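You operate a simulated robot arm through the tools that you are given. There is no shell and no other tool. Be economical: measure what you need, move in short steps, check, and stop when the job is done.

You are at the controls of a simulated two-armed robot. One attempt, no reset.

Task
Put the cup marked four with orange handle on the surface of the wooden cabinet top away on the free end of the tote rack. Put the purple strainer with blue band on the surface of the wooden cabinet top away on the top of the bench marked fittings. Take the orange strainer with blue band and leave it in the grey tray with green band. Fetch the green strainer with blue band and set it in the grey crate with teal band. Push the drawer marked rings shut. Fetch the steel meter with green top and set it on the plate under the port marked orchard. Take the large clear cup with pale blue handle and leave it on the surface of the wooden cabinet top. Put the purple block with teal band on the top of the small steel table away on the shelf marked samples. Do these in any order. Set down upright: cup marked four with orange handle, purple strainer with blue band, steel meter with green top, large clear cup with pale blue handle.

It is judged by the outcome, as a careful person would: the job done as asked, and still so three seconds after it is handed in. It fails if anything else is knocked over, pushed out of place, dropped, spilled or broken.

Robot
Two 7-joint arms with two-finger parallel grippers on one trunk, on a base that drives. Base frame: it is fixed to the floor where the robot stands at the start and does not move with it; the origin is under the middle of the robot, x ahead of it, y to its left, z up; the surface under the hand at the start is at about z = 88.2. Lengths are in cm, angles in degrees, forces in N, time in s.
The left shoulder is at the start at [4.8, 10.1, 108.5], the right one opposite. With the tool pointing down near the work surface each hand reaches from about 24 to 54 cm from the robot's upright axis, wherever it stands, measured 20 degrees to its own side. Places, roughly: cup marked four with orange handle [50, 0, 100]; drawer marked rings [-110, 570, 70]; free end of the tote rack [-620, -40, 80]; green strainer with blue band (5x5x8 cm) [-90, 500, 80]; grey crate with teal band (34x20x11 cm) [-80, 530, 80]; grey tray with green band (33x18x4 cm) [-200, 270, 80]; large clear cup with pale blue handle [-200, 300, 75]; orange strainer with blue band (5x5x8 cm) [-80, 510, 80]; plate under the port marked orchard (18x31 cm) [-708, 368, 76]; purple block with teal band (4x4x5 cm) [-200, 300, 80]; purple strainer with blue band (5x5x8 cm) [40, 10, 90]; shelf marked samples [-220, -390, 90]; steel meter with green top (5x4x5 cm) [-300, 460, 70]; surface of the wooden cabinet top [60, -20, 90]; top of the bench marked fittings [-70, 540, 80]. Payload 2.4 kg a hand.
Tool frame (each hand has its own): the origin (TCP) lies between the finger pads and is the grasp point; the fingertips stand 2.4 cm ahead of it; z points along the fingers, y is the line along which they close. Largest opening 6.8 cm; finger width 1.7, thickness 1; the body of the gripper, 4 by 7 cm, starts 4.1 cm behind the TCP.
Orientation is told as [roll, pitch, yaw] about the base's x, y, z axes, in that order, counted from this pose: with the fingers straight down and closing along the base's y, the tool's x points along the base's -x, its y along +y and its z along -z.

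Tools
- The arms move only by the tool play_rows. It takes "left_commands", "right_commands" or both (then of equal length, played together; a hand with none holds still); each is a list of rows, each a list of 7 numbers: the finger opening in cm, from 0 to 6.8, then the shift along the tool's x, y, z in cm, then the turn, a rotation vector about the tool's x, y, z in degrees. In form: [[grip, tx, ty, tz, rx, ry, rz], ...]. A call has 1 to 12 rows; each row is the pose to reach, as a shift and turn from the pose commanded when the call began, along the tool's axes at that moment. Each row takes 0.2 s and may step no farther than 5 cm and 8.6 degrees from the row before; otherwise, or with a gripper value out of range, the whole call is refused. Where a pose cannot be reached the arm comes as near as it can. A force on the tool above 40 N (or 10 N above the force at the start of the call, whichever is more), or a blocked arm, ends the call early, and 0.2 s more pass. The fingers move at their own pace (about 7.2 cm/s each) and stop on an object; they squeeze with about 20 N. The grip force told is the motor's: it shows also when the fingers shut on nothing. Time passes only in rows, and 0.2 s behind the last, so rows that repeat a pose let the fingers close. It gives the time, the measured TCP pose, the force on the tool (base axes), the opening and the grip force at its end, in the units of the frame above (readings bear some noise), with the torque about the TCP (base axes, N m) and any sound that the robot's microphone picked up.
- Cameras (640 x 400 px; columns grow to the right, rows downward): "scene" is now at [14.14, -1.06, 124.48]; the picture's right is [-0.04, -1.00, 0.00], its down [-0.64, 0.03, -0.77] and it looks along [0.77, -0.03, -0.64] (base axes); focal length 251 px, centre (320, 200). "left" rides on the left gripper at [8.4, -1.1, -7.5] in its tool frame; the picture's right is [0.13, 0.99, 0.00], its down [-0.60, 0.08, -0.79] and it looks along [-0.79, 0.10, 0.61] (tool axes); focal length 251 px, centre (320, 200). "right" rides on the right gripper at [8.4, 1.1, -7.5] in its tool frame; the picture's right is [-0.13, 0.99, 0.00], its down [-0.60, -0.08, -0.79] and it looks along [-0.79, -0.10, 0.61] (tool axes); focal length 251 px, centre (320, 200). There is no depth. A picture from a camera that has moved, and an enlarged one, comes with that camera's place and axes in the base frame and with its lens. The place of the scene camera against the robot may be out by one fixed shift of up to 1.8 cm in any direction.
- grab_frame(camera): a new picture of that camera. The clock stands still meanwhile.
- move_column(by): slides the trunk up (or, below 0, down) by that many cm; the arms and the scene camera ride with it, the base frame stays. It gives what a move gives, with no picture.
- drive_base(legs): drives the robot by 1 to 6 legs, each [ahead, left, turn to the left] in cm, cm and degrees, along the robot's own axes; the way and the turn of a leg run together, so that a leg with both is an arc; at most 150 cm and 180 degrees a leg. The arms and the cameras ride along, it lands a little off, and it stops where it bumps. It gives what a move gives.
- pan_tilt(pan, tilt): turns the head with the scene camera to pan (to the left, within 86 degrees either way) and tilt (down, from -29 to 69), counted from straight ahead of the robot. It gives what a move gives.
- zoom(camera, box): a new picture of the part [left, top, right, bottom] of that camera's present view, enlarged. The clock stands still meanwhile.
- hand_in(): hands the job in; it is judged then, once.

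Go step by step. Nothing tells you exact positions but the pictures and the camera data: compare them with the known pose of the tool, close in by small moves and look again before you grip or let go. The budget is 217 turns and 220 pictures, counting those below and the enlarged ones. Unless the task says otherwise, let go and move clear before handing in, and close with one line.

The tools are called after "Call:" by a JSON object that holds its "op" and its "data". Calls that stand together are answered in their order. play_rows: Moves the arms, as the interface text tells. Its arguments: {"type":"object","properties":{"left_commands":{"type":"array","items":{"type":"array","items":{"type":"number"}}},"right_commands":{"type":"array","items":{"type":"array","items":{"type":"number"}}}},"required":[]} The other tools are called the same way: move_column (by) slides the trunk up or down; drive_base (legs) drives the base; pan_tilt (pan, tilt) turns the head that bears the scene camera; grab_frame (camera) takes a picture; zoom (camera, box) takes an enlarged picture of a part of a camera's view; hand_in () hands the job in.

At the start:

```text
clock: 0.0
left_eef_pos: [37.25, 5.54, 107.64]
left_tcp_rot: [0.0, 0.0, 0.1]
left_force: [0.1, -0.7, 0.6]
left_moment: [-0.02, 0.0, -0.01]
left_finger_gap: 6.77
left_grasp_force: 0.1
right_eef_pos: [38.71, -23.28, 108.74]
right_tcp_rot: [0.0, 0.0, 0.0]
right_force: [-0.6, 0.8, -0.2]
right_moment: [-0.05, 0.0, -0.03]
right_finger_gap: 6.79
right_grasp_force: 0.1
trunk travel left (down, up): [-30.0, 55.0]
robot x, y, heading: [-0.04, -0.08, -0.1]
head pan, tilt: [-2.4, 39.5]
```

scene: 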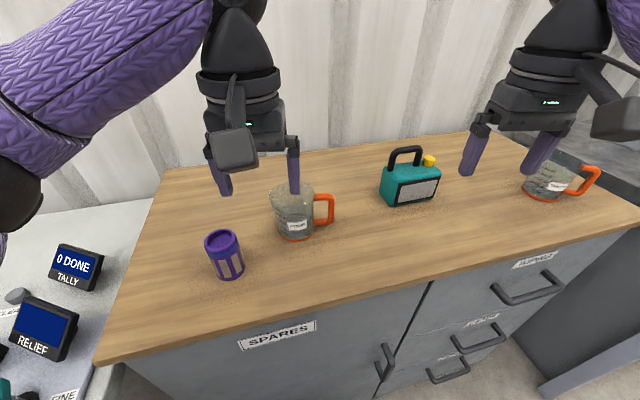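
right: 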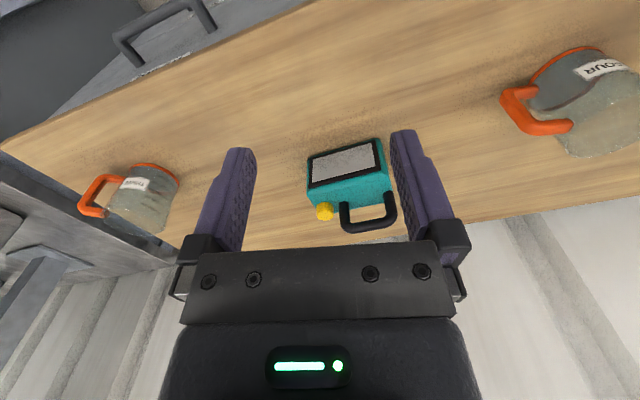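
left: 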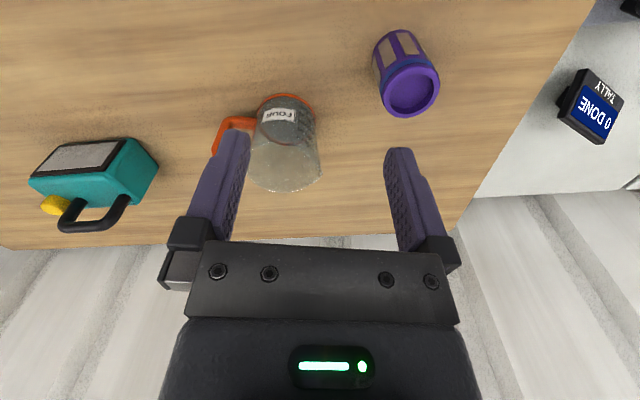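

I see the cup marked four in the middle, a purple strainer to its left, a radio and another orange-handled cup on the right. I'll zoom to check labels and contents before gripping.

Call:
{"op": "zoom", "data": {"camera": "scene", "box": [180, 160, 360, 290]}}

Call:
{"op": "zoom", "data": {"camera": "scene", "box": [460, 130, 640, 240]}}

Call:
{"op": "zoom", "data": {"camera": "left", "box": [180, 0, 480, 220]}}

```text
3.08 times, centred on (270, 225) of scene
camera zoom: at [14.14, -1.06, 124.48], right [-0.04, -1.0, 0.0], down [-0.64, 0.03, -0.77], along [0.77, -0.03, -0.64], focal length 772 px, centre (474, 123)
```

zoom: 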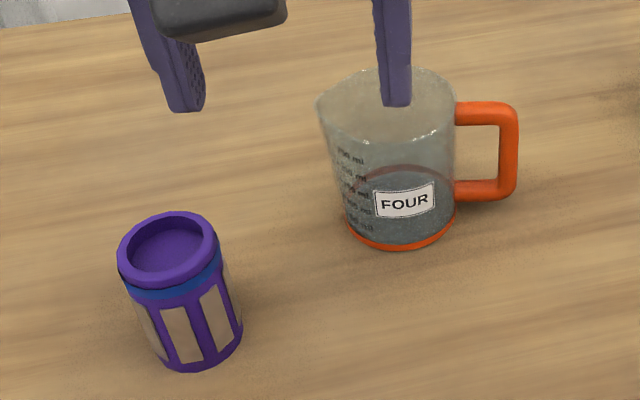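

```text
3.56 times, centred on (550, 185) of scene
camera zoom: at [14.14, -1.06, 124.48], right [-0.04, -1.0, 0.0], down [-0.64, 0.03, -0.77], along [0.77, -0.03, -0.64], focal length 892 px, centre (-498, 253)
```

zoom: 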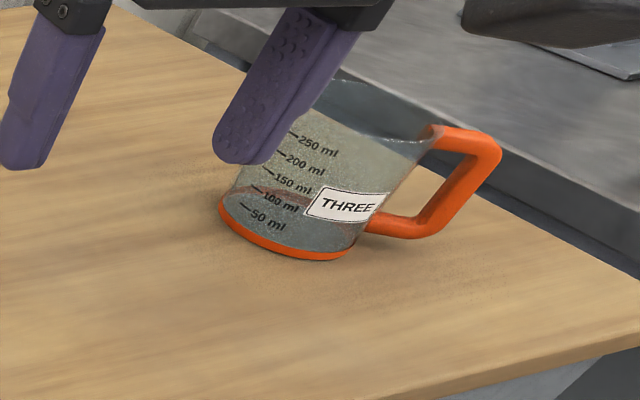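

```text
1.82 times, centred on (330, 110) of left
camera zoom: at [28.83, 4.44, 115.26], right [-0.13, 0.99, 0.0], down [0.6, 0.08, 0.79], along [0.79, 0.1, -0.61], focal length 457 px, centre (302, 364)
```

zoom: 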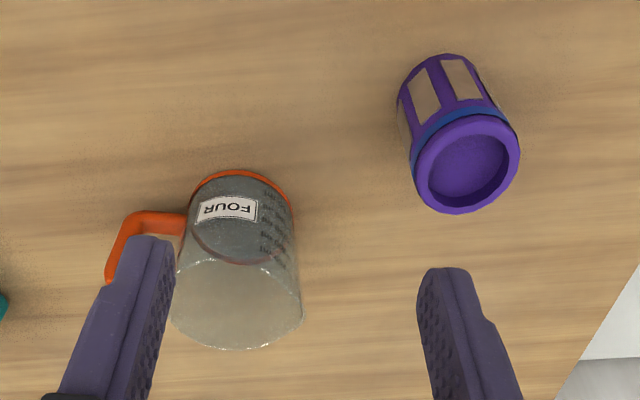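

The strainer is near (38.5, 12.8) and cup four near (47.5, 2.6), with its handle toward -y; it holds liquid and is wider than my grip, so I'll take it by the handle with the right hand. First I bring the left hand above the strainer.

Call:
{"op": "play_rows", "data": {"left_commands": [[6.8, -0.4, 3, 1, 0, 0, 0], [6.8, -0.8, 6, 3, 0, 0, 0], [6.8, -1.15, 7.26, 6, 0, 0, 0], [6.8, -1.15, 7.26, 8, 0, 0, 0]]}}

Call:
{"op": "grab_frame", "data": {"camera": "left"}}

Call:
{"op": "grab_frame", "data": {"camera": "scene"}}

```text
clock: 1.0
left_eef_pos: [38.4, 12.98, 99.63]
left_tcp_rot: [0.1, 0.0, 0.0]
left_force: [-0.9, 0.0, -0.3]
left_moment: [0.03, 0.01, 0.03]
left_finger_gap: 6.83
left_grasp_force: 0.0
right_eef_pos: [38.74, -23.19, 108.69]
right_tcp_rot: [0.0, 0.0, 0.0]
right_force: [0.4, -0.4, -0.1]
right_moment: [0.0, 0.02, 0.02]
right_finger_gap: 6.82
right_grasp_force: 0.2
trunk travel left (down, up): [-30.0, 55.0]
robot x, y, heading: [-0.09, -0.1, -0.0]
head pan, tilt: [-2.4, 39.5]
```

```text
213 pictures are left
camera left: at [30.02, 11.74, 107.21], right [-0.13, 0.99, 0.0], down [0.6, 0.08, 0.79], along [0.79, 0.1, -0.61], focal length 251 px, centre (320, 200)
```

left: 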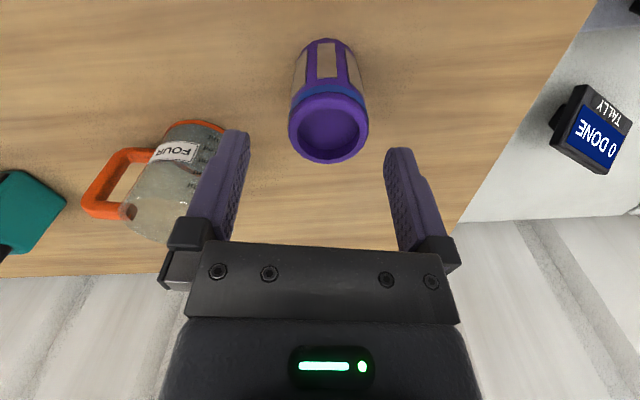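

```text
212 pictures are left
camera scene: at [14.15, -1.06, 124.48], right [-0.04, -1.0, 0.0], down [-0.64, 0.03, -0.77], along [0.77, -0.03, -0.64], focal length 251 px, centre (320, 200)
```

scene: 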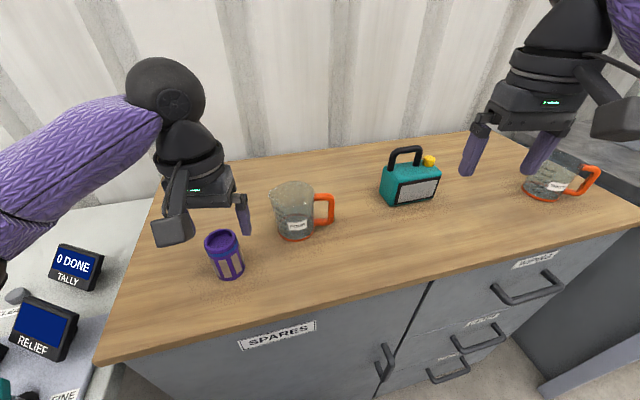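

The strainer's rim is centred under the left hand (38.1, 13.2). I go down and close.

Call:
{"op": "play_rows", "data": {"left_commands": [[6.8, 0.2, 0.15, 3.5, 0, 0, 0], [6.8, 0.2, 0.15, 6.8, 0, 0, 0], [3.5, 0.2, 0.15, 6.8, 0, 0, 0], [3.5, 0.2, 0.15, 6.8, 0, 0, 0], [3.5, 0.2, 0.15, 6.8, 0, 0, 0]]}}

Call:
{"op": "grab_frame", "data": {"camera": "left"}}

```text
clock: 2.2
left_eef_pos: [38.3, 13.08, 92.9]
left_tcp_rot: [0.0, 0.1, 0.0]
left_force: [0.0, 0.2, -1.1]
left_moment: [0.0, 0.03, 0.03]
left_finger_gap: 4.38
left_grasp_force: 20.0
right_eef_pos: [38.74, -23.27, 108.64]
right_tcp_rot: [0.0, 0.1, 0.0]
right_force: [0.3, -0.1, 0.8]
right_moment: [-0.01, -0.05, 0.03]
right_finger_gap: 6.82
right_grasp_force: 0.0
trunk travel left (down, up): [-30.0, 55.0]
robot x, y, heading: [0.69, 0.12, -0.1]
head pan, tilt: [-2.4, 39.5]
```

```text
211 pictures are left
camera left: at [29.82, 11.79, 100.45], right [-0.13, 0.99, 0.0], down [0.6, 0.08, 0.79], along [0.79, 0.1, -0.61], focal length 251 px, centre (320, 200)
```

left: 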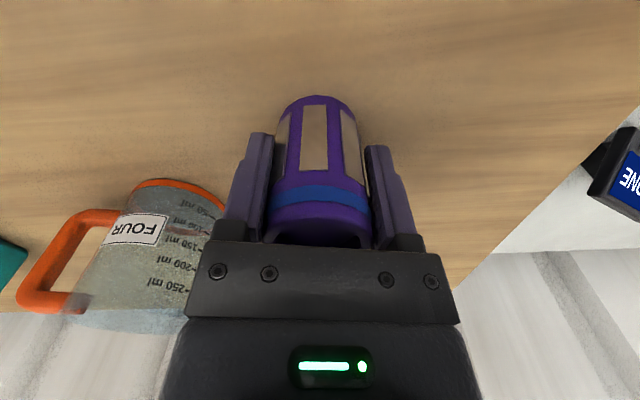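

Gripped. I lift it clear and turn the right hand 90° while bringing it nearer the cup handle.

Call:
{"op": "play_rows", "data": {"left_commands": [[3.5, 0, 0, 2, 0, 0, 0], [3.5, 0, 0, -3, 0, 0, 0], [3.5, 0, 0.5, -6, 0, 0, 0], [3.5, 1, 1, -9, 0, 0, 0], [3.5, 2, 2, -10, 0, 0, 0], [3.5, 3, 3, -10, 0, 0, 0], [3.5, 4, 4, -10, 0, 0, 0], [3.5, 4, 4, -10, 0, 0, 0], [3.5, 4, 4, -10, 0, 0, 0], [3.5, 4, 4, -10, 0, 0, 0], [3.5, 4, 4, -10, 0, 0, 0]], "right_commands": [[6.8, 0, 1, 0, 0, 0, -8.2], [6.8, -1, 2, 0, 0, 0, -16.4], [6.8, -2, 3, 0, 0, 0, -24.6], [6.8, -3, 4, 0, 0, 0, -32.8], [6.8, -4, 5, 0, 0, 0, -41], [6.8, -5, 6, 0, 0, 0, -49.2], [6.8, -6, 7, 0, 0, 0, -57.4], [6.8, -7, 8, 0, 0, 0, -65.6], [6.8, -8, 9, 0, 0, 0, -73.8], [6.8, -8, 10, 0, 0, 0, -82], [6.8, -8, 10, 0, 0, 0, -90]]}}

Call:
{"op": "grab_frame", "data": {"camera": "right"}}

Call:
{"op": "grab_frame", "data": {"camera": "scene"}}

```text
clock: 4.6
left_eef_pos: [34.11, 17.06, 102.95]
left_tcp_rot: [0.0, 0.0, 0.0]
left_force: [-0.6, -0.3, -0.2]
left_moment: [0.0, 0.05, 0.01]
left_finger_gap: 4.39
left_grasp_force: 19.9
right_eef_pos: [27.15, -4.56, 105.29]
right_tcp_rot: [0.0, 0.0, 89.8]
right_force: [-0.3, 0.1, 0.1]
right_moment: [0.02, 0.01, -0.02]
right_finger_gap: 6.77
right_grasp_force: 0.0
right hand out of reach, approached as far as the arm can: row 4, 5, 6, 7, 8, 9, 10, 11
trunk travel left (down, up): [-30.0, 55.0]
robot x, y, heading: [0.07, -0.23, -0.3]
head pan, tilt: [-2.4, 39.5]
```

```text
210 pictures are left
camera right: at [26.1, -12.9, 112.77], right [-0.99, 0.13, 0.0], down [0.08, 0.6, 0.79], along [0.1, 0.79, -0.61], focal length 251 px, centre (320, 200)
```

right: 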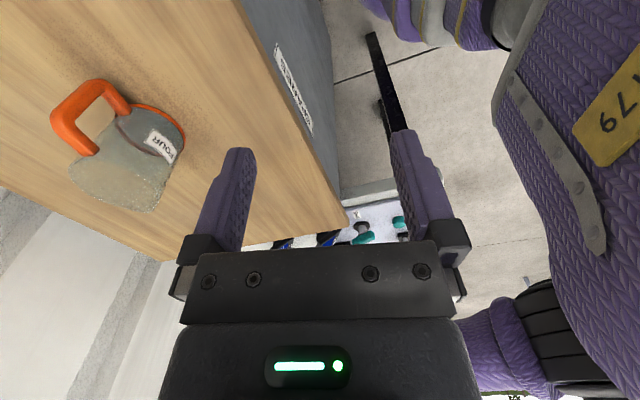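

```text
209 pictures are left
camera scene: at [14.14, -1.04, 124.48], right [-0.04, -1.0, 0.0], down [-0.64, 0.03, -0.77], along [0.77, -0.03, -0.64], focal length 251 px, centre (320, 200)
```

scene: 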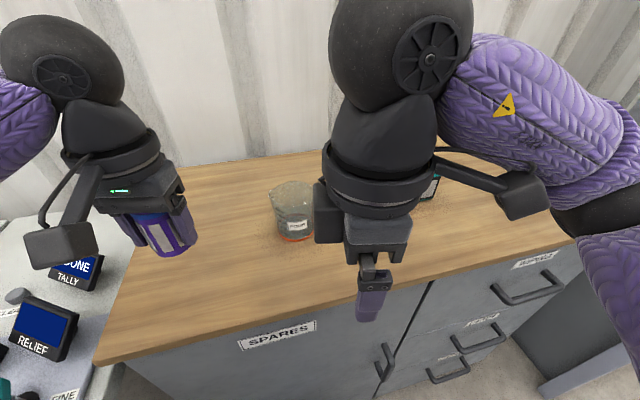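

With yaw +90 the right arm cannot reach out. I'll unwind and try yaw −90 instead.

Call:
{"op": "play_rows", "data": {"right_commands": [[6.8, 1, -1, 0, 0, 0, 8.2], [6.8, 2, -2, -1, 0, 0, 16.4], [6.8, 3, -3, -2, 0, 0, 24.6], [6.8, 4, -4, -3, 0, 0, 32.8], [6.8, 6, -5, -3, 0, 0, 41], [6.8, 8, -6, -3, 0, 0, 49.2], [6.8, 10, -8, -3, 0, 0, 57.4], [6.8, 12, -10, -3, 0, 0, 65.6], [6.8, 13, -11, -3, 0, 0, 73.8], [6.8, 14, -12, -3, 0, 0, 82], [6.8, 14, -12, -3, 0, 0, 90]]}}

Call:
{"op": "play_rows", "data": {"right_commands": [[6.8, 0, 0, 0, 0, 0, 8.2], [6.8, 0, 0, 0, 0, 0, 16.4], [6.8, 0, 0, 0, 0, 0, 24.6], [6.8, 0, 0, 0, 0, 0, 32.8], [6.8, 0, 0, 0, 0, 0, 41], [6.8, 0, 1, 0, 0, 0, 49.2], [6.8, 0, 2, 0, 0, 0, 57.4], [6.8, 0, 3, 0, 0, 0, 65.6], [6.8, 0, 4, 0, 0, 0, 73.8], [6.8, 0, 5, 0, 0, 0, 82], [6.8, 0, 6, 0, 0, 0, 90]]}}

Call:
{"op": "grab_frame", "data": {"camera": "right"}}

```text
clock: 7.0
left_eef_pos: [34.17, 17.08, 102.9]
left_tcp_rot: [0.0, 0.1, 0.0]
left_force: [0.1, 0.8, -0.3]
left_moment: [-0.05, -0.01, 0.02]
left_finger_gap: 4.38
left_grasp_force: 20.6
right_eef_pos: [38.93, -18.79, 108.31]
right_tcp_rot: [0.0, 0.0, -0.2]
right_force: [0.6, 0.2, 0.6]
right_moment: [-0.01, -0.02, -0.02]
right_finger_gap: 6.78
right_grasp_force: 0.0
trunk travel left (down, up): [-30.0, 55.0]
robot x, y, heading: [0.22, -0.27, -0.1]
head pan, tilt: [-2.4, 39.5]
```

```text
clock: 9.4
left_eef_pos: [34.26, 17.0, 102.87]
left_tcp_rot: [0.0, 0.1, 0.0]
left_force: [0.8, 0.7, -1.0]
left_moment: [0.0, -0.02, -0.03]
left_finger_gap: 4.4
left_grasp_force: 20.3
right_eef_pos: [38.92, -12.78, 108.32]
right_tcp_rot: [0.0, 0.0, -90.2]
right_force: [-0.3, -0.4, 0.5]
right_moment: [-0.01, 0.02, -0.03]
right_finger_gap: 6.81
right_grasp_force: 0.0
trunk travel left (down, up): [-30.0, 55.0]
robot x, y, heading: [0.37, -0.11, 0.1]
head pan, tilt: [-2.4, 39.5]
```

```text
208 pictures are left
camera right: at [40.03, -4.33, 115.79], right [0.99, -0.13, 0.0], down [-0.08, -0.6, 0.79], along [-0.1, -0.79, -0.61], focal length 251 px, centre (320, 200)
```

right: 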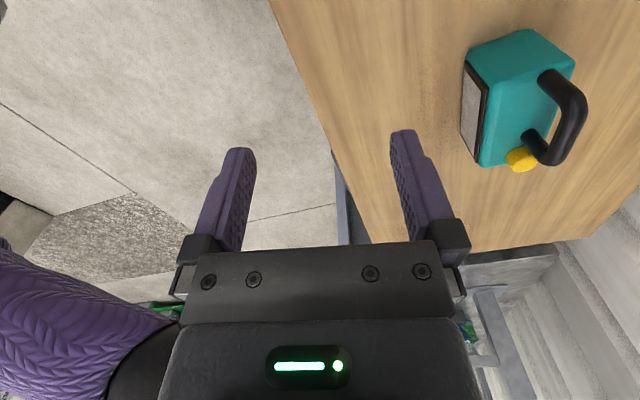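

Yaw −90 works. Now to a point above the handle.

Call:
{"op": "play_rows", "data": {"right_commands": [[6.8, 3, 3, 1, 0, 0, 0], [6.8, 6, 6, 2, 0, 0, 0], [6.8, 8.5, 8.4, 4, 0, 0, 0]]}}

Call:
{"op": "grab_frame", "data": {"camera": "right"}}

Call:
{"op": "grab_frame", "data": {"camera": "scene"}}

Call:
{"op": "grab_frame", "data": {"camera": "left"}}

```text
clock: 10.2
left_eef_pos: [34.06, 17.05, 102.87]
left_tcp_rot: [0.0, 0.0, 0.1]
left_force: [-0.7, 0.4, -1.1]
left_moment: [0.05, 0.01, -0.02]
left_finger_gap: 4.41
left_grasp_force: 20.1
right_eef_pos: [47.2, -4.2, 104.32]
right_tcp_rot: [0.0, -0.1, -89.9]
right_force: [-0.9, 0.6, -0.2]
right_moment: [-0.02, 0.02, -0.04]
right_finger_gap: 6.82
right_grasp_force: 0.2
trunk travel left (down, up): [-30.0, 55.0]
robot x, y, heading: [0.02, -0.06, -0.0]
head pan, tilt: [-2.4, 39.5]
```

```text
207 pictures are left
camera right: at [48.34, 4.21, 111.76], right [0.99, -0.13, 0.0], down [-0.08, -0.6, 0.79], along [-0.1, -0.79, -0.61], focal length 251 px, centre (320, 200)
```

right: 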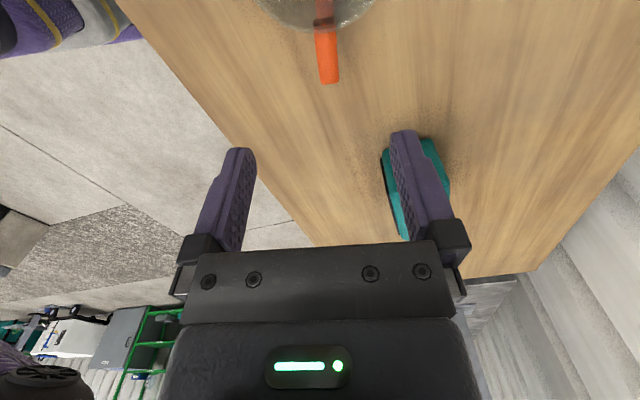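

```text
206 pictures are left
camera scene: at [14.14, -1.01, 124.48], right [-0.04, -1.0, 0.0], down [-0.64, 0.03, -0.77], along [0.77, -0.03, -0.64], focal length 251 px, centre (320, 200)
```

scene: 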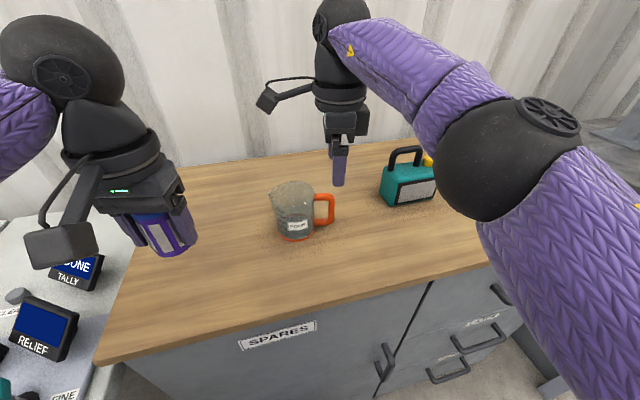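

```text
205 pictures are left
camera left: at [25.82, 15.89, 110.43], right [-0.13, 0.99, 0.0], down [0.6, 0.08, 0.79], along [0.79, 0.1, -0.61], focal length 251 px, centre (320, 200)
```

left: 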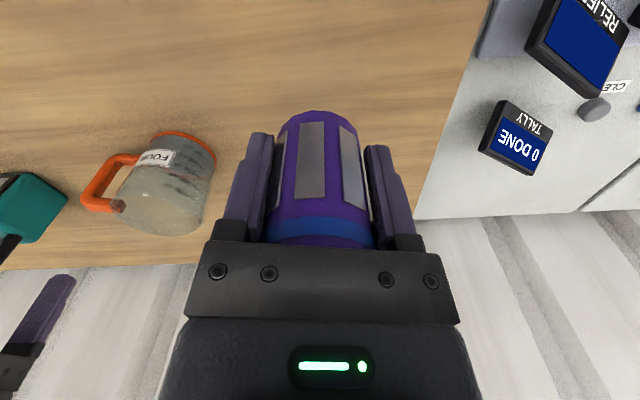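

The handle plane is at x≈48.0 with its outer bar at y≈−3.4. I go partway down straddling it and check.

Call:
{"op": "play_rows", "data": {"right_commands": [[6.8, 0.4, 0.4, 2, 0, 0, 0], [6.8, 0.8, 0.8, 4, 0, 0, 0], [6.8, 0.8, 0.8, 7, 0, 0, 0]]}}

Call:
{"op": "grab_frame", "data": {"camera": "right"}}

Call:
{"op": "zoom", "data": {"camera": "scene", "box": [230, 100, 430, 260]}}

```text
clock: 11.0
left_eef_pos: [34.23, 16.99, 102.88]
left_tcp_rot: [0.1, 0.0, 0.1]
left_force: [-0.4, -0.1, -0.4]
left_moment: [0.0, -0.02, 0.01]
left_finger_gap: 4.42
left_grasp_force: 19.5
right_eef_pos: [48.13, -3.4, 97.21]
right_tcp_rot: [-0.1, 0.0, -90.1]
right_force: [1.0, 0.3, -0.7]
right_moment: [0.01, 0.01, -0.04]
right_finger_gap: 6.79
right_grasp_force: 0.0
trunk travel left (down, up): [-30.0, 55.0]
robot x, y, heading: [0.45, -0.31, -0.2]
head pan, tilt: [-2.4, 39.5]
```

```text
204 pictures are left
camera right: at [49.2, 5.0, 104.72], right [0.99, -0.13, 0.0], down [-0.08, -0.6, 0.79], along [-0.1, -0.79, -0.61], focal length 251 px, centre (320, 200)
```

right: 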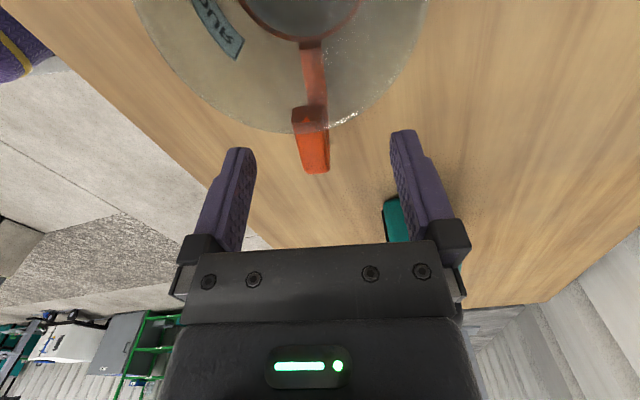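

```text
2.50 times, centred on (330, 180) of scene
camera zoom: at [14.15, -1.04, 124.48], right [-0.04, -1.0, 0.0], down [-0.64, 0.03, -0.77], along [0.77, -0.03, -0.64], focal length 627 px, centre (295, 250)
```

zoom: 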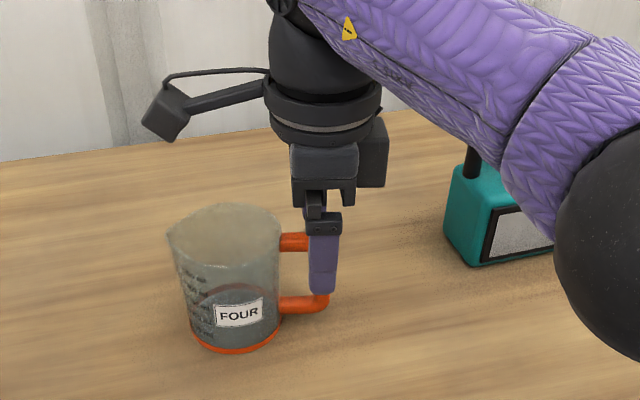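

The handle is centred between the fingers. I shift 0.4 cm inward, lower another 2.6 cm and close.

Call:
{"op": "play_rows", "data": {"right_commands": [[6.8, 0.4, -0.1, 1.3, 0, 0, 0], [6.8, 0.4, -0.1, 2.6, 0, 0, 0], [3, 0.4, -0.1, 2.6, 0, 0, 0], [0.5, 0.4, -0.1, 2.6, 0, 0, 0], [0, 0.4, -0.1, 2.6, 0, 0, 0], [0, 0.4, -0.1, 2.6, 0, 0, 0], [0, 0.4, -0.1, 2.6, 0, 0, 0]]}}

Call:
{"op": "grab_frame", "data": {"camera": "right"}}

Call:
{"op": "zoom", "data": {"camera": "scene", "box": [230, 100, 430, 260]}}

```text
clock: 12.6
left_eef_pos: [34.27, 16.99, 102.99]
left_tcp_rot: [-0.1, 0.0, 0.0]
left_force: [0.5, 0.7, -0.6]
left_moment: [0.02, 0.03, 0.0]
left_finger_gap: 4.38
left_grasp_force: 20.2
right_eef_pos: [48.01, -3.14, 94.58]
right_tcp_rot: [0.0, 0.0, -90.0]
right_force: [0.1, 0.4, -0.4]
right_moment: [-0.04, 0.01, -0.03]
right_finger_gap: 1.05
right_grasp_force: 19.6
trunk travel left (down, up): [-30.0, 55.0]
robot x, y, heading: [-0.27, -0.27, 0.0]
head pan, tilt: [-2.4, 39.5]
```

```text
202 pictures are left
camera right: at [49.09, 5.34, 102.18], right [0.99, -0.13, 0.0], down [-0.08, -0.6, 0.79], along [-0.1, -0.79, -0.61], focal length 251 px, centre (320, 200)
```

right: 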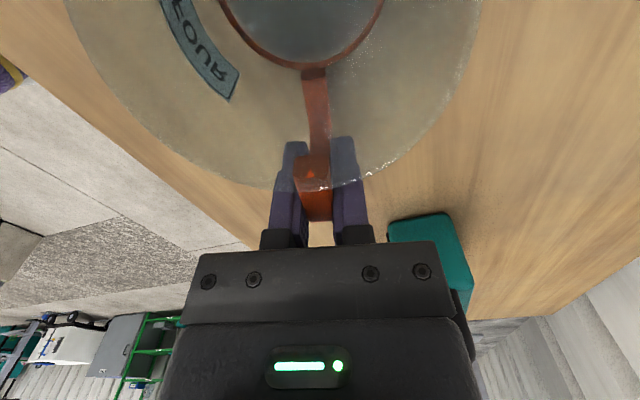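

```text
2.50 times, centred on (330, 180) of scene
camera zoom: at [14.15, -1.05, 124.48], right [-0.04, -1.0, 0.0], down [-0.64, 0.03, -0.77], along [0.77, -0.03, -0.64], focal length 627 px, centre (295, 250)
```

zoom: 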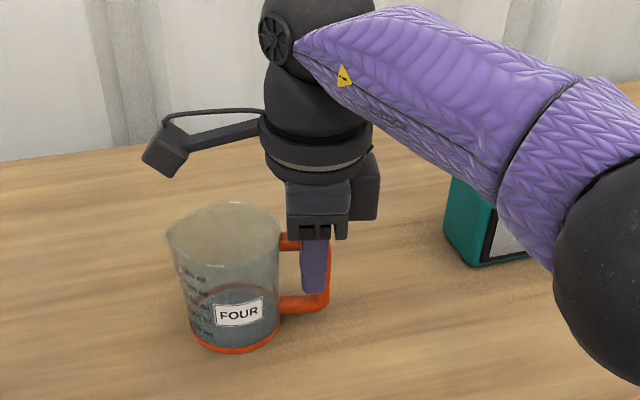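

Both fingers hold the handle. I test with a small slow lift.

Call:
{"op": "play_rows", "data": {"right_commands": [[0, 0, 0, -0.4, 0, 0, 0], [0, 0, 0, -0.9, 0, 0, 0], [0, 0, 0, -1.5, 0, 0, 0], [0, 0, 0, -2, 0, 0, 0], [0, 0, 0, -2, 0, 0, 0], [0, 0, 0, -2, 0, 0, 0]]}}

Call:
{"op": "zoom", "data": {"camera": "scene", "box": [230, 100, 430, 260]}}

```text
clock: 14.0
left_eef_pos: [34.19, 17.04, 102.92]
left_tcp_rot: [0.0, -0.1, 0.0]
left_force: [-0.6, -0.6, -0.6]
left_moment: [-0.01, 0.01, 0.01]
left_finger_gap: 4.39
left_grasp_force: 20.7
right_eef_pos: [48.03, -3.11, 96.77]
right_tcp_rot: [0.0, -0.1, -90.0]
right_force: [0.3, -0.6, -0.4]
right_moment: [-0.04, -0.01, -0.01]
right_finger_gap: 1.06
right_grasp_force: 19.9
trunk travel left (down, up): [-30.0, 55.0]
robot x, y, heading: [0.5, 0.08, -0.1]
head pan, tilt: [-2.4, 39.5]
```

```text
2.50 times, centred on (330, 180) of scene
camera zoom: at [14.15, -1.05, 124.48], right [-0.04, -1.0, 0.0], down [-0.64, 0.03, -0.77], along [0.77, -0.03, -0.64], focal length 627 px, centre (295, 250)
```

zoom: 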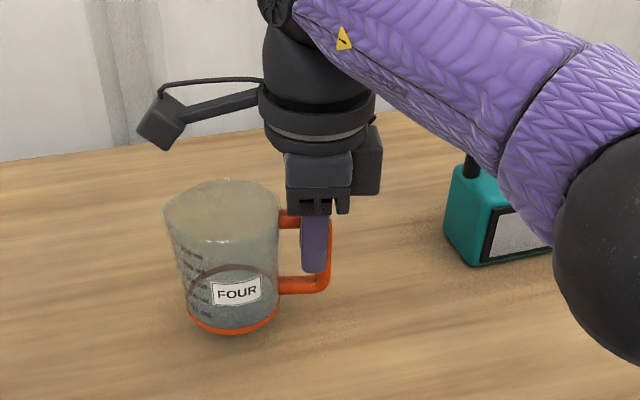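

The cup lifts level. I raise it slowly and draw it in, away from the radio.

Call:
{"op": "play_rows", "data": {"right_commands": [[0, 0, 0, -1, 0, 0, 0], [0, 0, 0, -2.5, 0, 0, 0], [0, 0, 0, -4, 0, 0, 0], [0, 0, 0, -5.5, 0, 0, 0], [0, 0, -1, -7, 0, 0, 0], [0, -0.5, -2.5, -8.5, 0, 0, 0], [0, -1, -4, -10, 0, 0, 0], [0, -2, -5.5, -11, 0, 0, 0], [0, -3, -7, -11, 0, 0, 0], [0, -4, -8.5, -11, 0, 0, 0], [0, -5, -9.5, -11, 0, 0, 0], [0, -5, -10, -11, 0, 0, 0]]}}

Call:
{"op": "pan_tilt", "data": {"pan": 70, "tilt": 15}}

Call:
{"op": "grab_frame", "data": {"camera": "scene"}}

Call:
{"op": "grab_frame", "data": {"camera": "right"}}

```text
clock: 16.6
left_eef_pos: [34.15, 17.06, 102.91]
left_tcp_rot: [0.0, 0.0, 0.0]
left_force: [-0.3, 0.0, -0.9]
left_moment: [0.04, 0.03, -0.01]
left_finger_gap: 4.39
left_grasp_force: 20.0
right_eef_pos: [37.93, -8.1, 107.71]
right_tcp_rot: [-0.1, 0.0, -90.0]
right_force: [-0.4, -0.5, -0.6]
right_moment: [-0.06, 0.01, -0.01]
right_finger_gap: 1.05
right_grasp_force: 20.1
trunk travel left (down, up): [-30.0, 55.0]
robot x, y, heading: [0.35, 0.14, -0.1]
head pan, tilt: [-2.4, 39.5]
```

```text
clock: 18.0
left_eef_pos: [34.28, 17.05, 102.94]
left_tcp_rot: [0.0, 0.1, 0.0]
left_force: [0.6, -1.0, -0.5]
left_moment: [0.02, -0.01, -0.01]
left_finger_gap: 4.39
left_grasp_force: 19.5
right_eef_pos: [37.99, -8.05, 107.66]
right_tcp_rot: [-0.1, 0.0, -90.0]
right_force: [-0.1, 0.1, -0.5]
right_moment: [0.01, 0.01, 0.02]
right_finger_gap: 1.06
right_grasp_force: 20.0
trunk travel left (down, up): [-30.0, 55.0]
robot x, y, heading: [0.3, 0.08, 0.3]
head pan, tilt: [70.0, 15.0]
```

```text
199 pictures are left
camera scene: at [8.82, 8.08, 128.36], right [0.94, -0.34, 0.0], down [-0.09, -0.24, -0.97], along [0.33, 0.91, -0.26], focal length 251 px, centre (320, 200)
```

scene: 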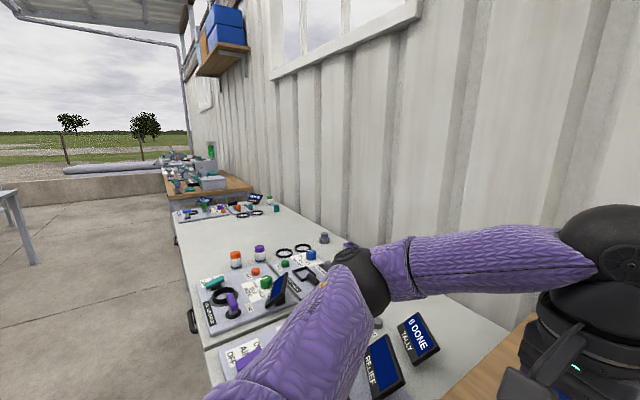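

```text
198 pictures are left
camera right: at [39.08, 0.35, 115.22], right [0.99, -0.13, 0.0], down [-0.08, -0.6, 0.79], along [-0.1, -0.79, -0.61], focal length 251 px, centre (320, 200)
```

right: 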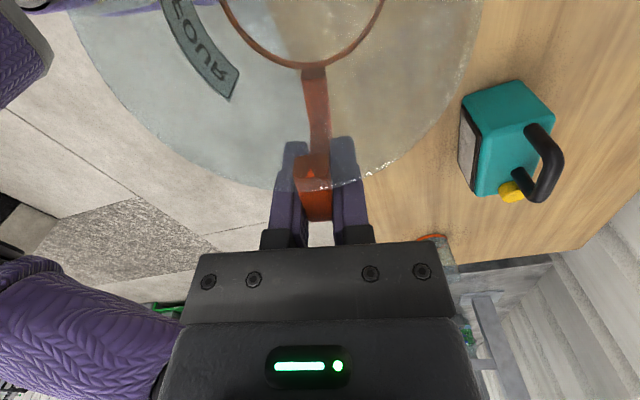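

The fittings bench looks to be the far wooden one down the wall to the left. I back off from the cabinet and look around.

Call:
{"op": "drive_base", "data": {"legs": [[-60, 0, 0]]}}

Call:
{"op": "pan_tilt", "data": {"pan": 85, "tilt": 12}}

Call:
{"op": "grab_frame", "data": {"camera": "scene"}}

Call:
{"op": "pan_tilt", "data": {"pan": 20, "tilt": 35}}

Call:
{"op": "grab_frame", "data": {"camera": "scene"}}

```text
clock: 21.4
left_eef_pos: [-25.94, 17.07, 102.96]
left_tcp_rot: [0.0, 0.0, -0.1]
left_force: [0.7, 0.6, -0.9]
left_moment: [0.01, -0.02, 0.01]
left_finger_gap: 4.42
left_grasp_force: 19.5
right_eef_pos: [-22.29, -8.08, 107.81]
right_tcp_rot: [0.0, 0.1, -90.0]
right_force: [1.3, 0.5, 0.1]
right_moment: [-0.05, 0.0, -0.02]
right_finger_gap: 1.05
right_grasp_force: 20.2
trunk travel left (down, up): [-30.0, 55.0]
robot x, y, heading: [-60.31, -0.04, 0.0]
head pan, tilt: [70.0, 15.0]
```

```text
clock: 22.2
left_eef_pos: [-26.01, 17.08, 102.8]
left_tcp_rot: [0.0, 0.1, 0.0]
left_force: [0.3, -0.8, -0.1]
left_moment: [0.02, -0.02, -0.05]
left_finger_gap: 4.39
left_grasp_force: 20.2
right_eef_pos: [-22.29, -8.15, 107.77]
right_tcp_rot: [-0.1, 0.0, -90.0]
right_force: [0.6, -0.2, -0.4]
right_moment: [-0.02, 0.03, -0.03]
right_finger_gap: 1.04
right_grasp_force: 19.9
trunk travel left (down, up): [-30.0, 55.0]
robot x, y, heading: [-60.18, 0.15, 0.1]
head pan, tilt: [85.0, 12.0]
```

```text
197 pictures are left
camera scene: at [-53.75, 8.63, 128.85], right [1.0, -0.09, 0.0], down [-0.02, -0.21, -0.98], along [0.09, 0.97, -0.21], focal length 251 px, centre (320, 200)
```

scene: 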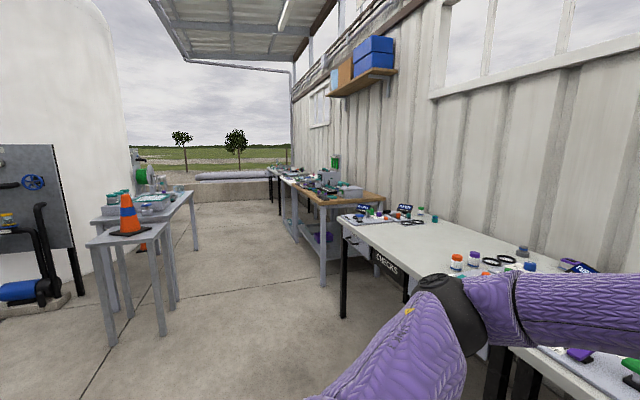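

```text
clock: 23.6
left_eef_pos: [-25.99, 16.97, 102.8]
left_tcp_rot: [0.0, 0.0, -0.2]
left_force: [0.0, 0.1, -0.1]
left_moment: [0.04, 0.01, 0.0]
left_finger_gap: 4.4
left_grasp_force: 20.1
right_eef_pos: [-22.13, -8.04, 107.65]
right_tcp_rot: [0.0, 0.1, -90.1]
right_force: [-0.3, -0.9, -0.4]
right_moment: [-0.01, 0.01, 0.01]
right_finger_gap: 1.05
right_grasp_force: 20.0
trunk travel left (down, up): [-30.0, 55.0]
robot x, y, heading: [-59.97, 0.15, -0.3]
head pan, tilt: [20.0, 35.0]
```

```text
196 pictures are left
camera scene: at [-46.3, 2.35, 125.16], right [0.34, -0.94, 0.0], down [-0.54, -0.2, -0.82], along [0.77, 0.28, -0.57], focal length 251 px, centre (320, 200)
```

scene: 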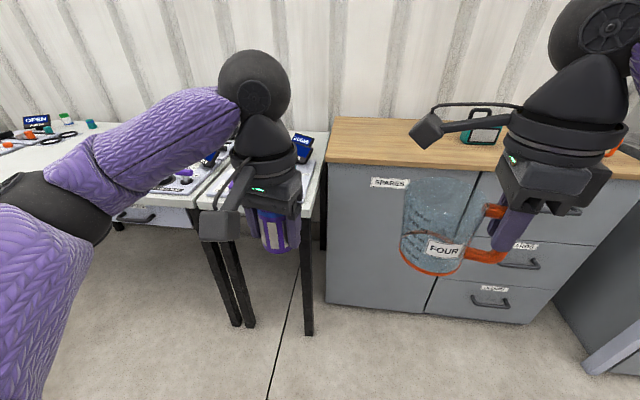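

The aisle between the wall benches and the steel tables runs along +y near x≈−95. I turn to face it and look.

Call:
{"op": "drive_base", "data": {"legs": [[0, 0, 90]]}}

Call:
{"op": "pan_tilt", "data": {"pan": 0, "tilt": 15}}

Call:
{"op": "grab_frame", "data": {"camera": "scene"}}

Call:
{"op": "pan_tilt", "data": {"pan": 80, "tilt": 15}}

Call:
{"op": "grab_frame", "data": {"camera": "scene"}}

```text
clock: 27.8
left_eef_pos: [-77.08, 34.33, 102.92]
left_tcp_rot: [0.1, 0.0, 89.8]
left_force: [0.5, 0.7, -0.1]
left_moment: [0.0, -0.02, 0.01]
left_finger_gap: 4.4
left_grasp_force: 20.3
right_eef_pos: [-51.93, 38.08, 107.7]
right_tcp_rot: [0.0, -0.1, -0.1]
right_force: [1.3, 0.2, -0.5]
right_moment: [0.01, -0.03, 0.01]
right_finger_gap: 1.06
right_grasp_force: 20.0
trunk travel left (down, up): [-30.0, 55.0]
robot x, y, heading: [-60.12, 0.23, 89.9]
head pan, tilt: [20.0, 35.0]
```

```text
clock: 28.6
left_eef_pos: [-77.1, 34.35, 102.93]
left_tcp_rot: [-0.1, 0.0, 89.9]
left_force: [-0.4, -0.4, 0.3]
left_moment: [0.02, -0.03, -0.01]
left_finger_gap: 4.38
left_grasp_force: 19.5
right_eef_pos: [-52.02, 37.88, 107.62]
right_tcp_rot: [0.0, 0.0, -0.3]
right_force: [0.7, 0.1, -1.1]
right_moment: [0.0, -0.01, -0.01]
right_finger_gap: 1.05
right_grasp_force: 20.0
trunk travel left (down, up): [-30.0, 55.0]
robot x, y, heading: [-60.19, 0.11, 89.9]
head pan, tilt: [0.0, 15.0]
```

```text
195 pictures are left
camera scene: at [-59.43, 13.57, 128.35], right [1.0, 0.0, 0.0], down [0.0, -0.26, -0.97], along [0.0, 0.97, -0.26], focal length 251 px, centre (320, 200)
```

scene: 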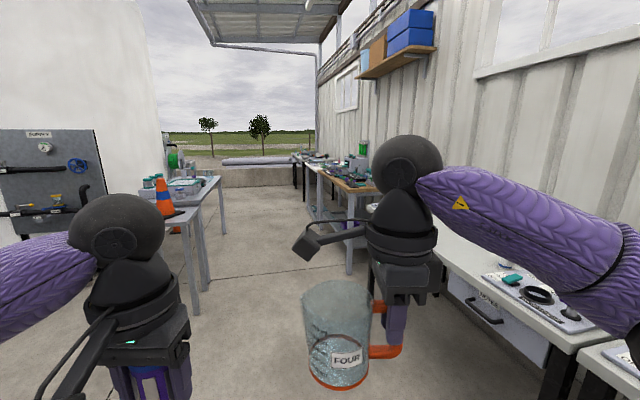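

```text
clock: 30.1
left_eef_pos: [-77.16, 34.29, 102.93]
left_tcp_rot: [0.0, 0.0, 89.8]
left_force: [1.4, 0.3, -0.1]
left_moment: [-0.04, -0.02, 0.03]
left_finger_gap: 4.4
left_grasp_force: 20.3
right_eef_pos: [-51.92, 38.02, 107.76]
right_tcp_rot: [0.0, 0.0, -0.2]
right_force: [0.3, 0.0, 0.3]
right_moment: [0.03, 0.01, 0.01]
right_finger_gap: 1.06
right_grasp_force: 20.1
trunk travel left (down, up): [-30.0, 55.0]
robot x, y, heading: [-60.16, 0.18, 89.9]
head pan, tilt: [80.0, 15.0]
```

```text
194 pictures are left
camera scene: at [-68.65, 5.89, 128.36], right [0.18, 0.98, 0.0], down [0.25, -0.05, -0.97], along [-0.95, 0.17, -0.26], focal length 251 px, centre (320, 200)
```

scene: 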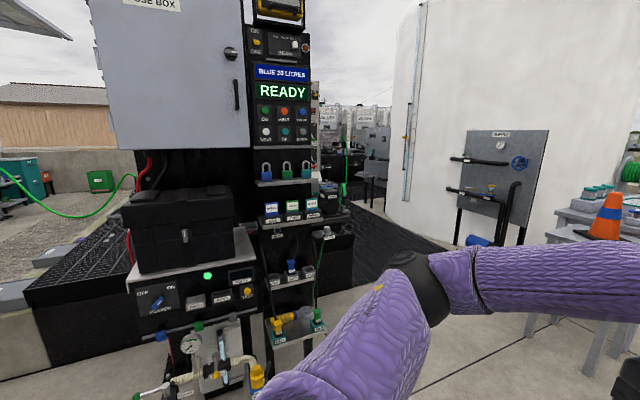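

The aisle slants slightly left, so I turn 8° more and drive up it in stages.

Call:
{"op": "drive_base", "data": {"legs": [[0, 0, 8.5], [110, 0, 0]]}}

Call:
{"op": "pan_tilt", "data": {"pan": 0, "tilt": 22}}

Call:
{"op": "grab_frame", "data": {"camera": "scene"}}

```text
clock: 36.4
left_eef_pos: [-97.47, 139.68, 102.98]
left_tcp_rot: [0.0, 0.0, 98.1]
left_force: [0.2, 0.4, -0.3]
left_moment: [0.01, -0.02, 0.04]
left_finger_gap: 4.41
left_grasp_force: 19.8
right_eef_pos: [-73.17, 146.87, 107.65]
right_tcp_rot: [0.0, 0.0, 8.1]
right_force: [-0.1, 0.0, -0.7]
right_moment: [-0.01, -0.07, 0.0]
right_finger_gap: 1.03
right_grasp_force: 19.2
trunk travel left (down, up): [-30.0, 55.0]
robot x, y, heading: [-75.64, 108.31, 98.4]
head pan, tilt: [80.0, 15.0]
```

```text
clock: 37.9
left_eef_pos: [-97.38, 139.65, 102.87]
left_tcp_rot: [0.0, 0.0, 98.2]
left_force: [-0.3, 0.4, 0.1]
left_moment: [-0.01, -0.01, -0.02]
left_finger_gap: 4.42
left_grasp_force: 20.3
right_eef_pos: [-73.19, 146.97, 107.76]
right_tcp_rot: [0.0, 0.0, 8.2]
right_force: [-0.3, 1.0, -0.4]
right_moment: [0.0, -0.03, -0.01]
right_finger_gap: 1.05
right_grasp_force: 19.8
trunk travel left (down, up): [-30.0, 55.0]
robot x, y, heading: [-75.57, 108.49, 97.9]
head pan, tilt: [0.0, 22.0]
```

```text
193 pictures are left
camera scene: at [-77.06, 121.5, 127.22], right [0.99, 0.14, 0.0], down [0.05, -0.37, -0.93], along [-0.13, 0.92, -0.37], focal length 251 px, centre (320, 200)
```

scene: 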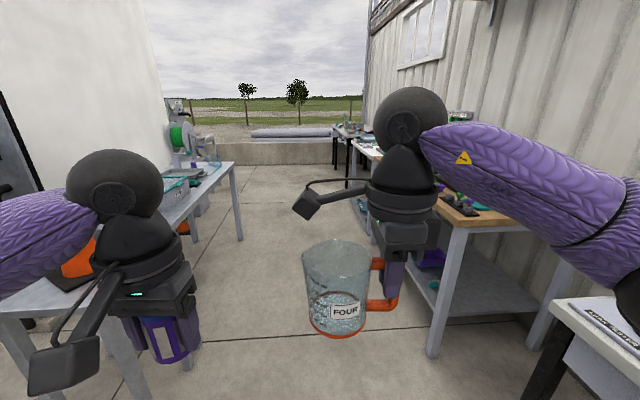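

The way is clear with about 60 cm on each side. I drive on 250 cm along this heading.

Call:
{"op": "drive_base", "data": {"legs": [[125, 0, 0], [140, 0, 0]]}}

Call:
{"op": "grab_frame", "data": {"camera": "scene"}}

Call:
{"op": "pan_tilt", "data": {"pan": -50, "tilt": 30}}

Call:
{"op": "grab_frame", "data": {"camera": "scene"}}

```text
clock: 50.7
left_eef_pos: [-132.99, 401.15, 102.91]
left_tcp_rot: [0.0, -0.1, 97.9]
left_force: [-0.4, -0.3, -1.5]
left_moment: [-0.01, 0.03, -0.02]
left_finger_gap: 4.39
left_grasp_force: 19.8
right_eef_pos: [-108.52, 408.16, 107.7]
right_tcp_rot: [-0.1, -0.1, 7.9]
right_force: [0.4, -0.5, -1.0]
right_moment: [0.01, -0.05, 0.01]
right_finger_gap: 1.07
right_grasp_force: 19.7
trunk travel left (down, up): [-30.0, 55.0]
robot x, y, heading: [-111.28, 369.43, 97.9]
head pan, tilt: [0.0, 22.0]
```

```text
192 pictures are left
camera scene: at [-112.69, 382.81, 127.22], right [0.99, 0.14, 0.0], down [0.05, -0.37, -0.93], along [-0.13, 0.92, -0.38], focal length 251 px, centre (320, 200)
```

scene: 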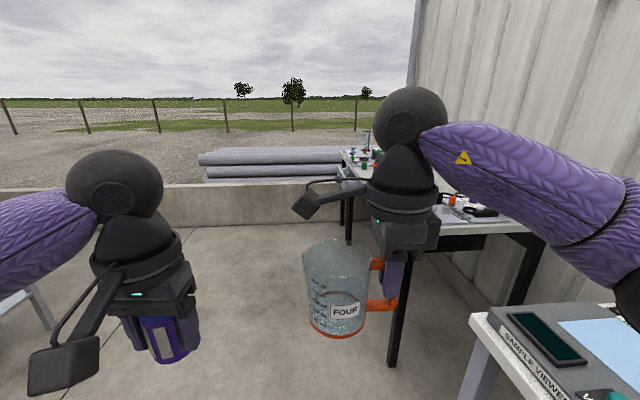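

```text
clock: 51.9
left_eef_pos: [-132.92, 401.03, 102.78]
left_tcp_rot: [0.0, -0.1, 97.8]
left_force: [-0.2, 0.4, -0.8]
left_moment: [0.01, -0.01, 0.03]
left_finger_gap: 4.41
left_grasp_force: 19.5
right_eef_pos: [-108.72, 408.24, 107.62]
right_tcp_rot: [0.0, 0.0, 7.8]
right_force: [-0.4, -0.2, -0.9]
right_moment: [0.01, -0.03, -0.04]
right_finger_gap: 1.04
right_grasp_force: 19.3
trunk travel left (down, up): [-30.0, 55.0]
robot x, y, heading: [-111.55, 369.58, 98.1]
head pan, tilt: [-50.0, 30.0]
```

```text
191 pictures are left
camera scene: at [-105.36, 380.31, 125.94], right [0.74, -0.67, 0.0], down [-0.34, -0.37, -0.87], along [0.58, 0.64, -0.5], focal length 251 px, centre (320, 200)
```

scene: 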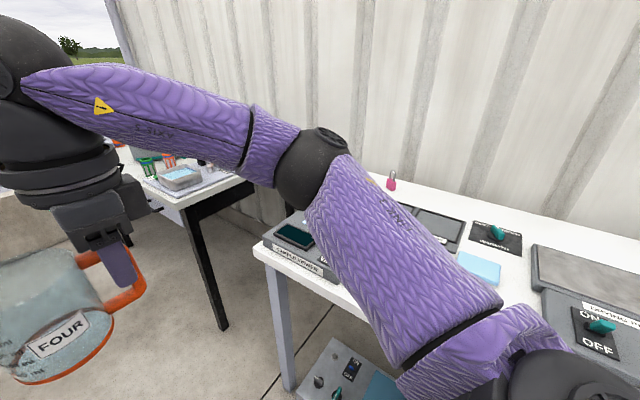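

The fittings bench front runs from about (−86, 478) to (−115, 593). I drive to roughly (−153, 480) and turn to face it.

Call:
{"op": "drive_base", "data": {"legs": [[114, 27, 0], [0, 0, -84]]}}

Call:
{"op": "pan_tilt", "data": {"pan": 0, "tilt": 28}}

Call:
{"op": "grab_frame", "data": {"camera": "scene"}}

Call:
{"op": "pan_tilt", "data": {"pan": 35, "tilt": 28}}

Call:
{"op": "grab_frame", "data": {"camera": "scene"}}

```text
clock: 61.5
left_eef_pos: [-123.75, 503.02, 102.96]
left_tcp_rot: [-0.1, 0.1, 13.5]
left_force: [0.0, 0.5, -1.0]
left_moment: [0.0, 0.01, -0.02]
left_finger_gap: 4.39
left_grasp_force: 20.3
right_eef_pos: [-114.33, 479.5, 107.74]
right_tcp_rot: [0.0, 0.0, -76.6]
right_force: [-0.7, 0.2, -0.3]
right_moment: [-0.05, -0.02, 0.01]
right_finger_gap: 1.08
right_grasp_force: 20.6
trunk travel left (down, up): [-30.0, 55.0]
robot x, y, heading: [-153.05, 478.75, 13.4]
head pan, tilt: [-50.0, 30.0]
```

```text
clock: 62.6
left_eef_pos: [-123.85, 502.97, 102.89]
left_tcp_rot: [0.0, 0.0, 13.4]
left_force: [0.6, 0.6, 0.2]
left_moment: [0.02, 0.02, -0.04]
left_finger_gap: 4.39
left_grasp_force: 20.7
right_eef_pos: [-114.42, 479.57, 107.67]
right_tcp_rot: [0.0, 0.0, -76.6]
right_force: [-0.4, 0.9, -1.0]
right_moment: [-0.03, -0.04, 0.01]
right_finger_gap: 1.07
right_grasp_force: 19.9
trunk travel left (down, up): [-30.0, 55.0]
robot x, y, heading: [-153.16, 478.36, 13.5]
head pan, tilt: [0.0, 28.0]
```

```text
190 pictures are left
camera scene: at [-138.82, 481.1, 126.25], right [0.23, -0.97, 0.0], down [-0.46, -0.11, -0.88], along [0.86, 0.2, -0.47], focal length 251 px, centre (320, 200)
```

scene: 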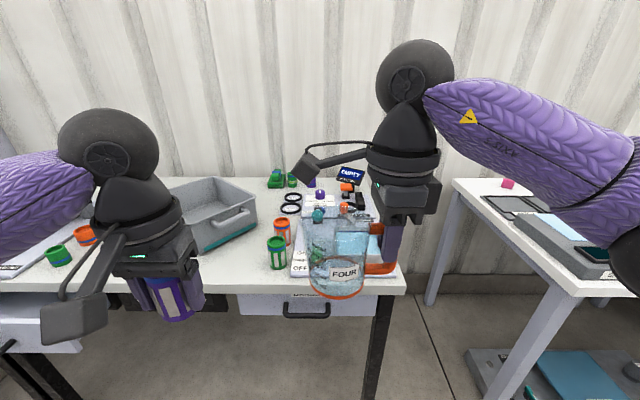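

```text
clock: 63.6
left_eef_pos: [-123.73, 502.96, 102.92]
left_tcp_rot: [0.1, 0.0, 13.3]
left_force: [0.2, -0.3, -0.5]
left_moment: [-0.02, 0.04, 0.02]
left_finger_gap: 4.41
left_grasp_force: 19.6
right_eef_pos: [-114.36, 479.5, 107.61]
right_tcp_rot: [0.0, -0.1, -76.6]
right_force: [0.0, -0.2, -1.2]
right_moment: [-0.04, 0.01, -0.02]
right_finger_gap: 1.04
right_grasp_force: 20.1
trunk travel left (down, up): [-30.0, 55.0]
robot x, y, heading: [-153.01, 478.88, 13.4]
head pan, tilt: [35.0, 28.0]
```

```text
189 pictures are left
camera scene: at [-141.63, 485.81, 126.25], right [0.75, -0.67, 0.0], down [-0.31, -0.35, -0.88], along [0.59, 0.66, -0.47], focal length 251 px, centre (320, 200)
```

scene: 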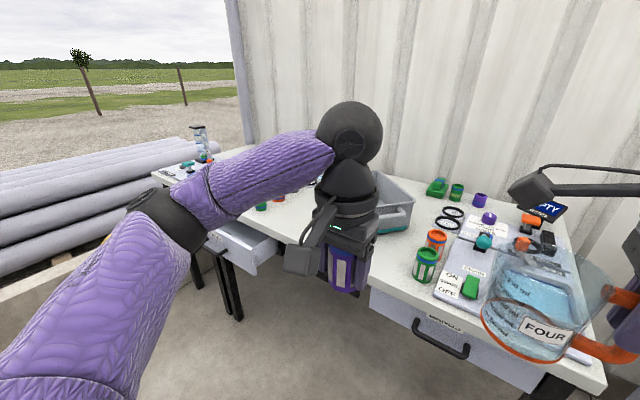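

There are several strainers here; I zoom in to tell the bands apart and find the crate, tray and drawer labels.

Call:
{"op": "zoom", "data": {"camera": "scene", "box": [380, 160, 580, 300]}}

Call:
{"op": "pan_tilt", "data": {"pan": 10, "tilt": 30}}

Call:
{"op": "zoom", "data": {"camera": "scene", "box": [0, 150, 200, 290]}}

Call:
{"op": "zoom", "data": {"camera": "scene", "box": [200, 130, 420, 330]}}

```text
2.86 times, centred on (480, 230) of scene
camera zoom: at [-141.63, 485.81, 126.25], right [0.75, -0.67, 0.0], down [-0.31, -0.35, -0.88], along [0.59, 0.66, -0.47], focal length 716 px, centre (-137, 114)
```

zoom: 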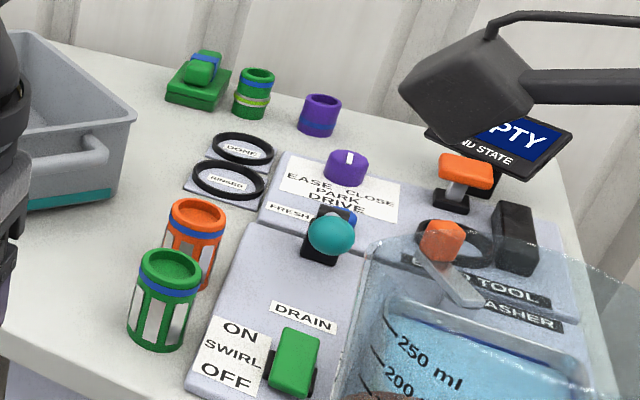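

```text
clock: 64.5
left_eef_pos: [-123.8, 502.94, 102.88]
left_tcp_rot: [0.0, 0.0, 13.3]
left_force: [-0.7, 0.9, 0.4]
left_moment: [-0.01, 0.01, -0.01]
left_finger_gap: 4.4
left_grasp_force: 20.3
right_eef_pos: [-114.33, 479.39, 107.7]
right_tcp_rot: [0.0, 0.0, -76.6]
right_force: [-0.4, 0.0, -0.7]
right_moment: [-0.04, -0.02, 0.04]
right_finger_gap: 1.05
right_grasp_force: 20.2
trunk travel left (down, up): [-30.0, 55.0]
robot x, y, heading: [-152.69, 478.64, 13.6]
head pan, tilt: [10.0, 30.0]
```

```text
2.86 times, centred on (100, 220) of scene
camera zoom: at [-139.4, 482.59, 125.94], right [0.4, -0.92, 0.0], down [-0.46, -0.2, -0.87], along [0.79, 0.34, -0.5], focal length 716 px, centre (949, 143)
```

zoom: 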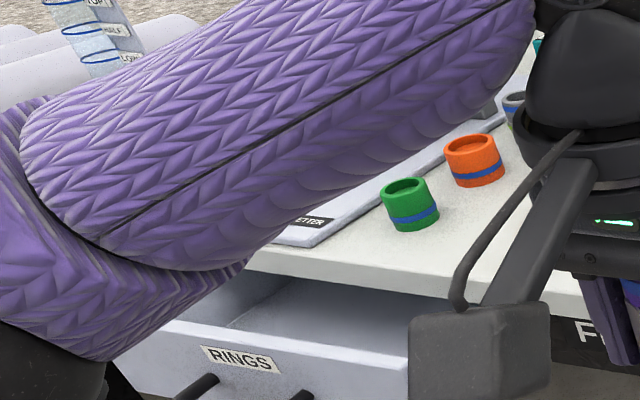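

```text
2.00 times, centred on (310, 230) of scene
camera zoom: at [-139.4, 482.59, 125.94], right [0.4, -0.92, 0.0], down [-0.46, -0.2, -0.87], along [0.79, 0.34, -0.5], focal length 502 px, centre (340, 140)
```

zoom: 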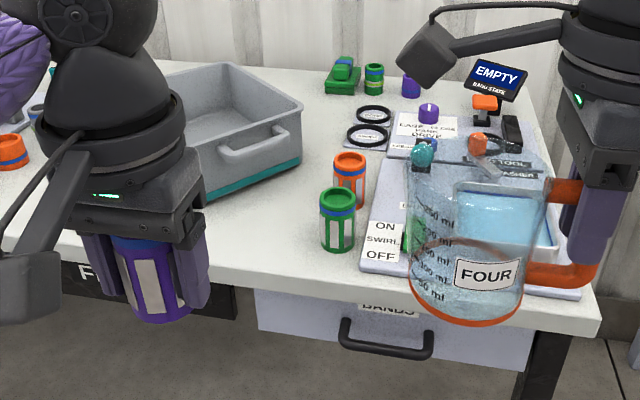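

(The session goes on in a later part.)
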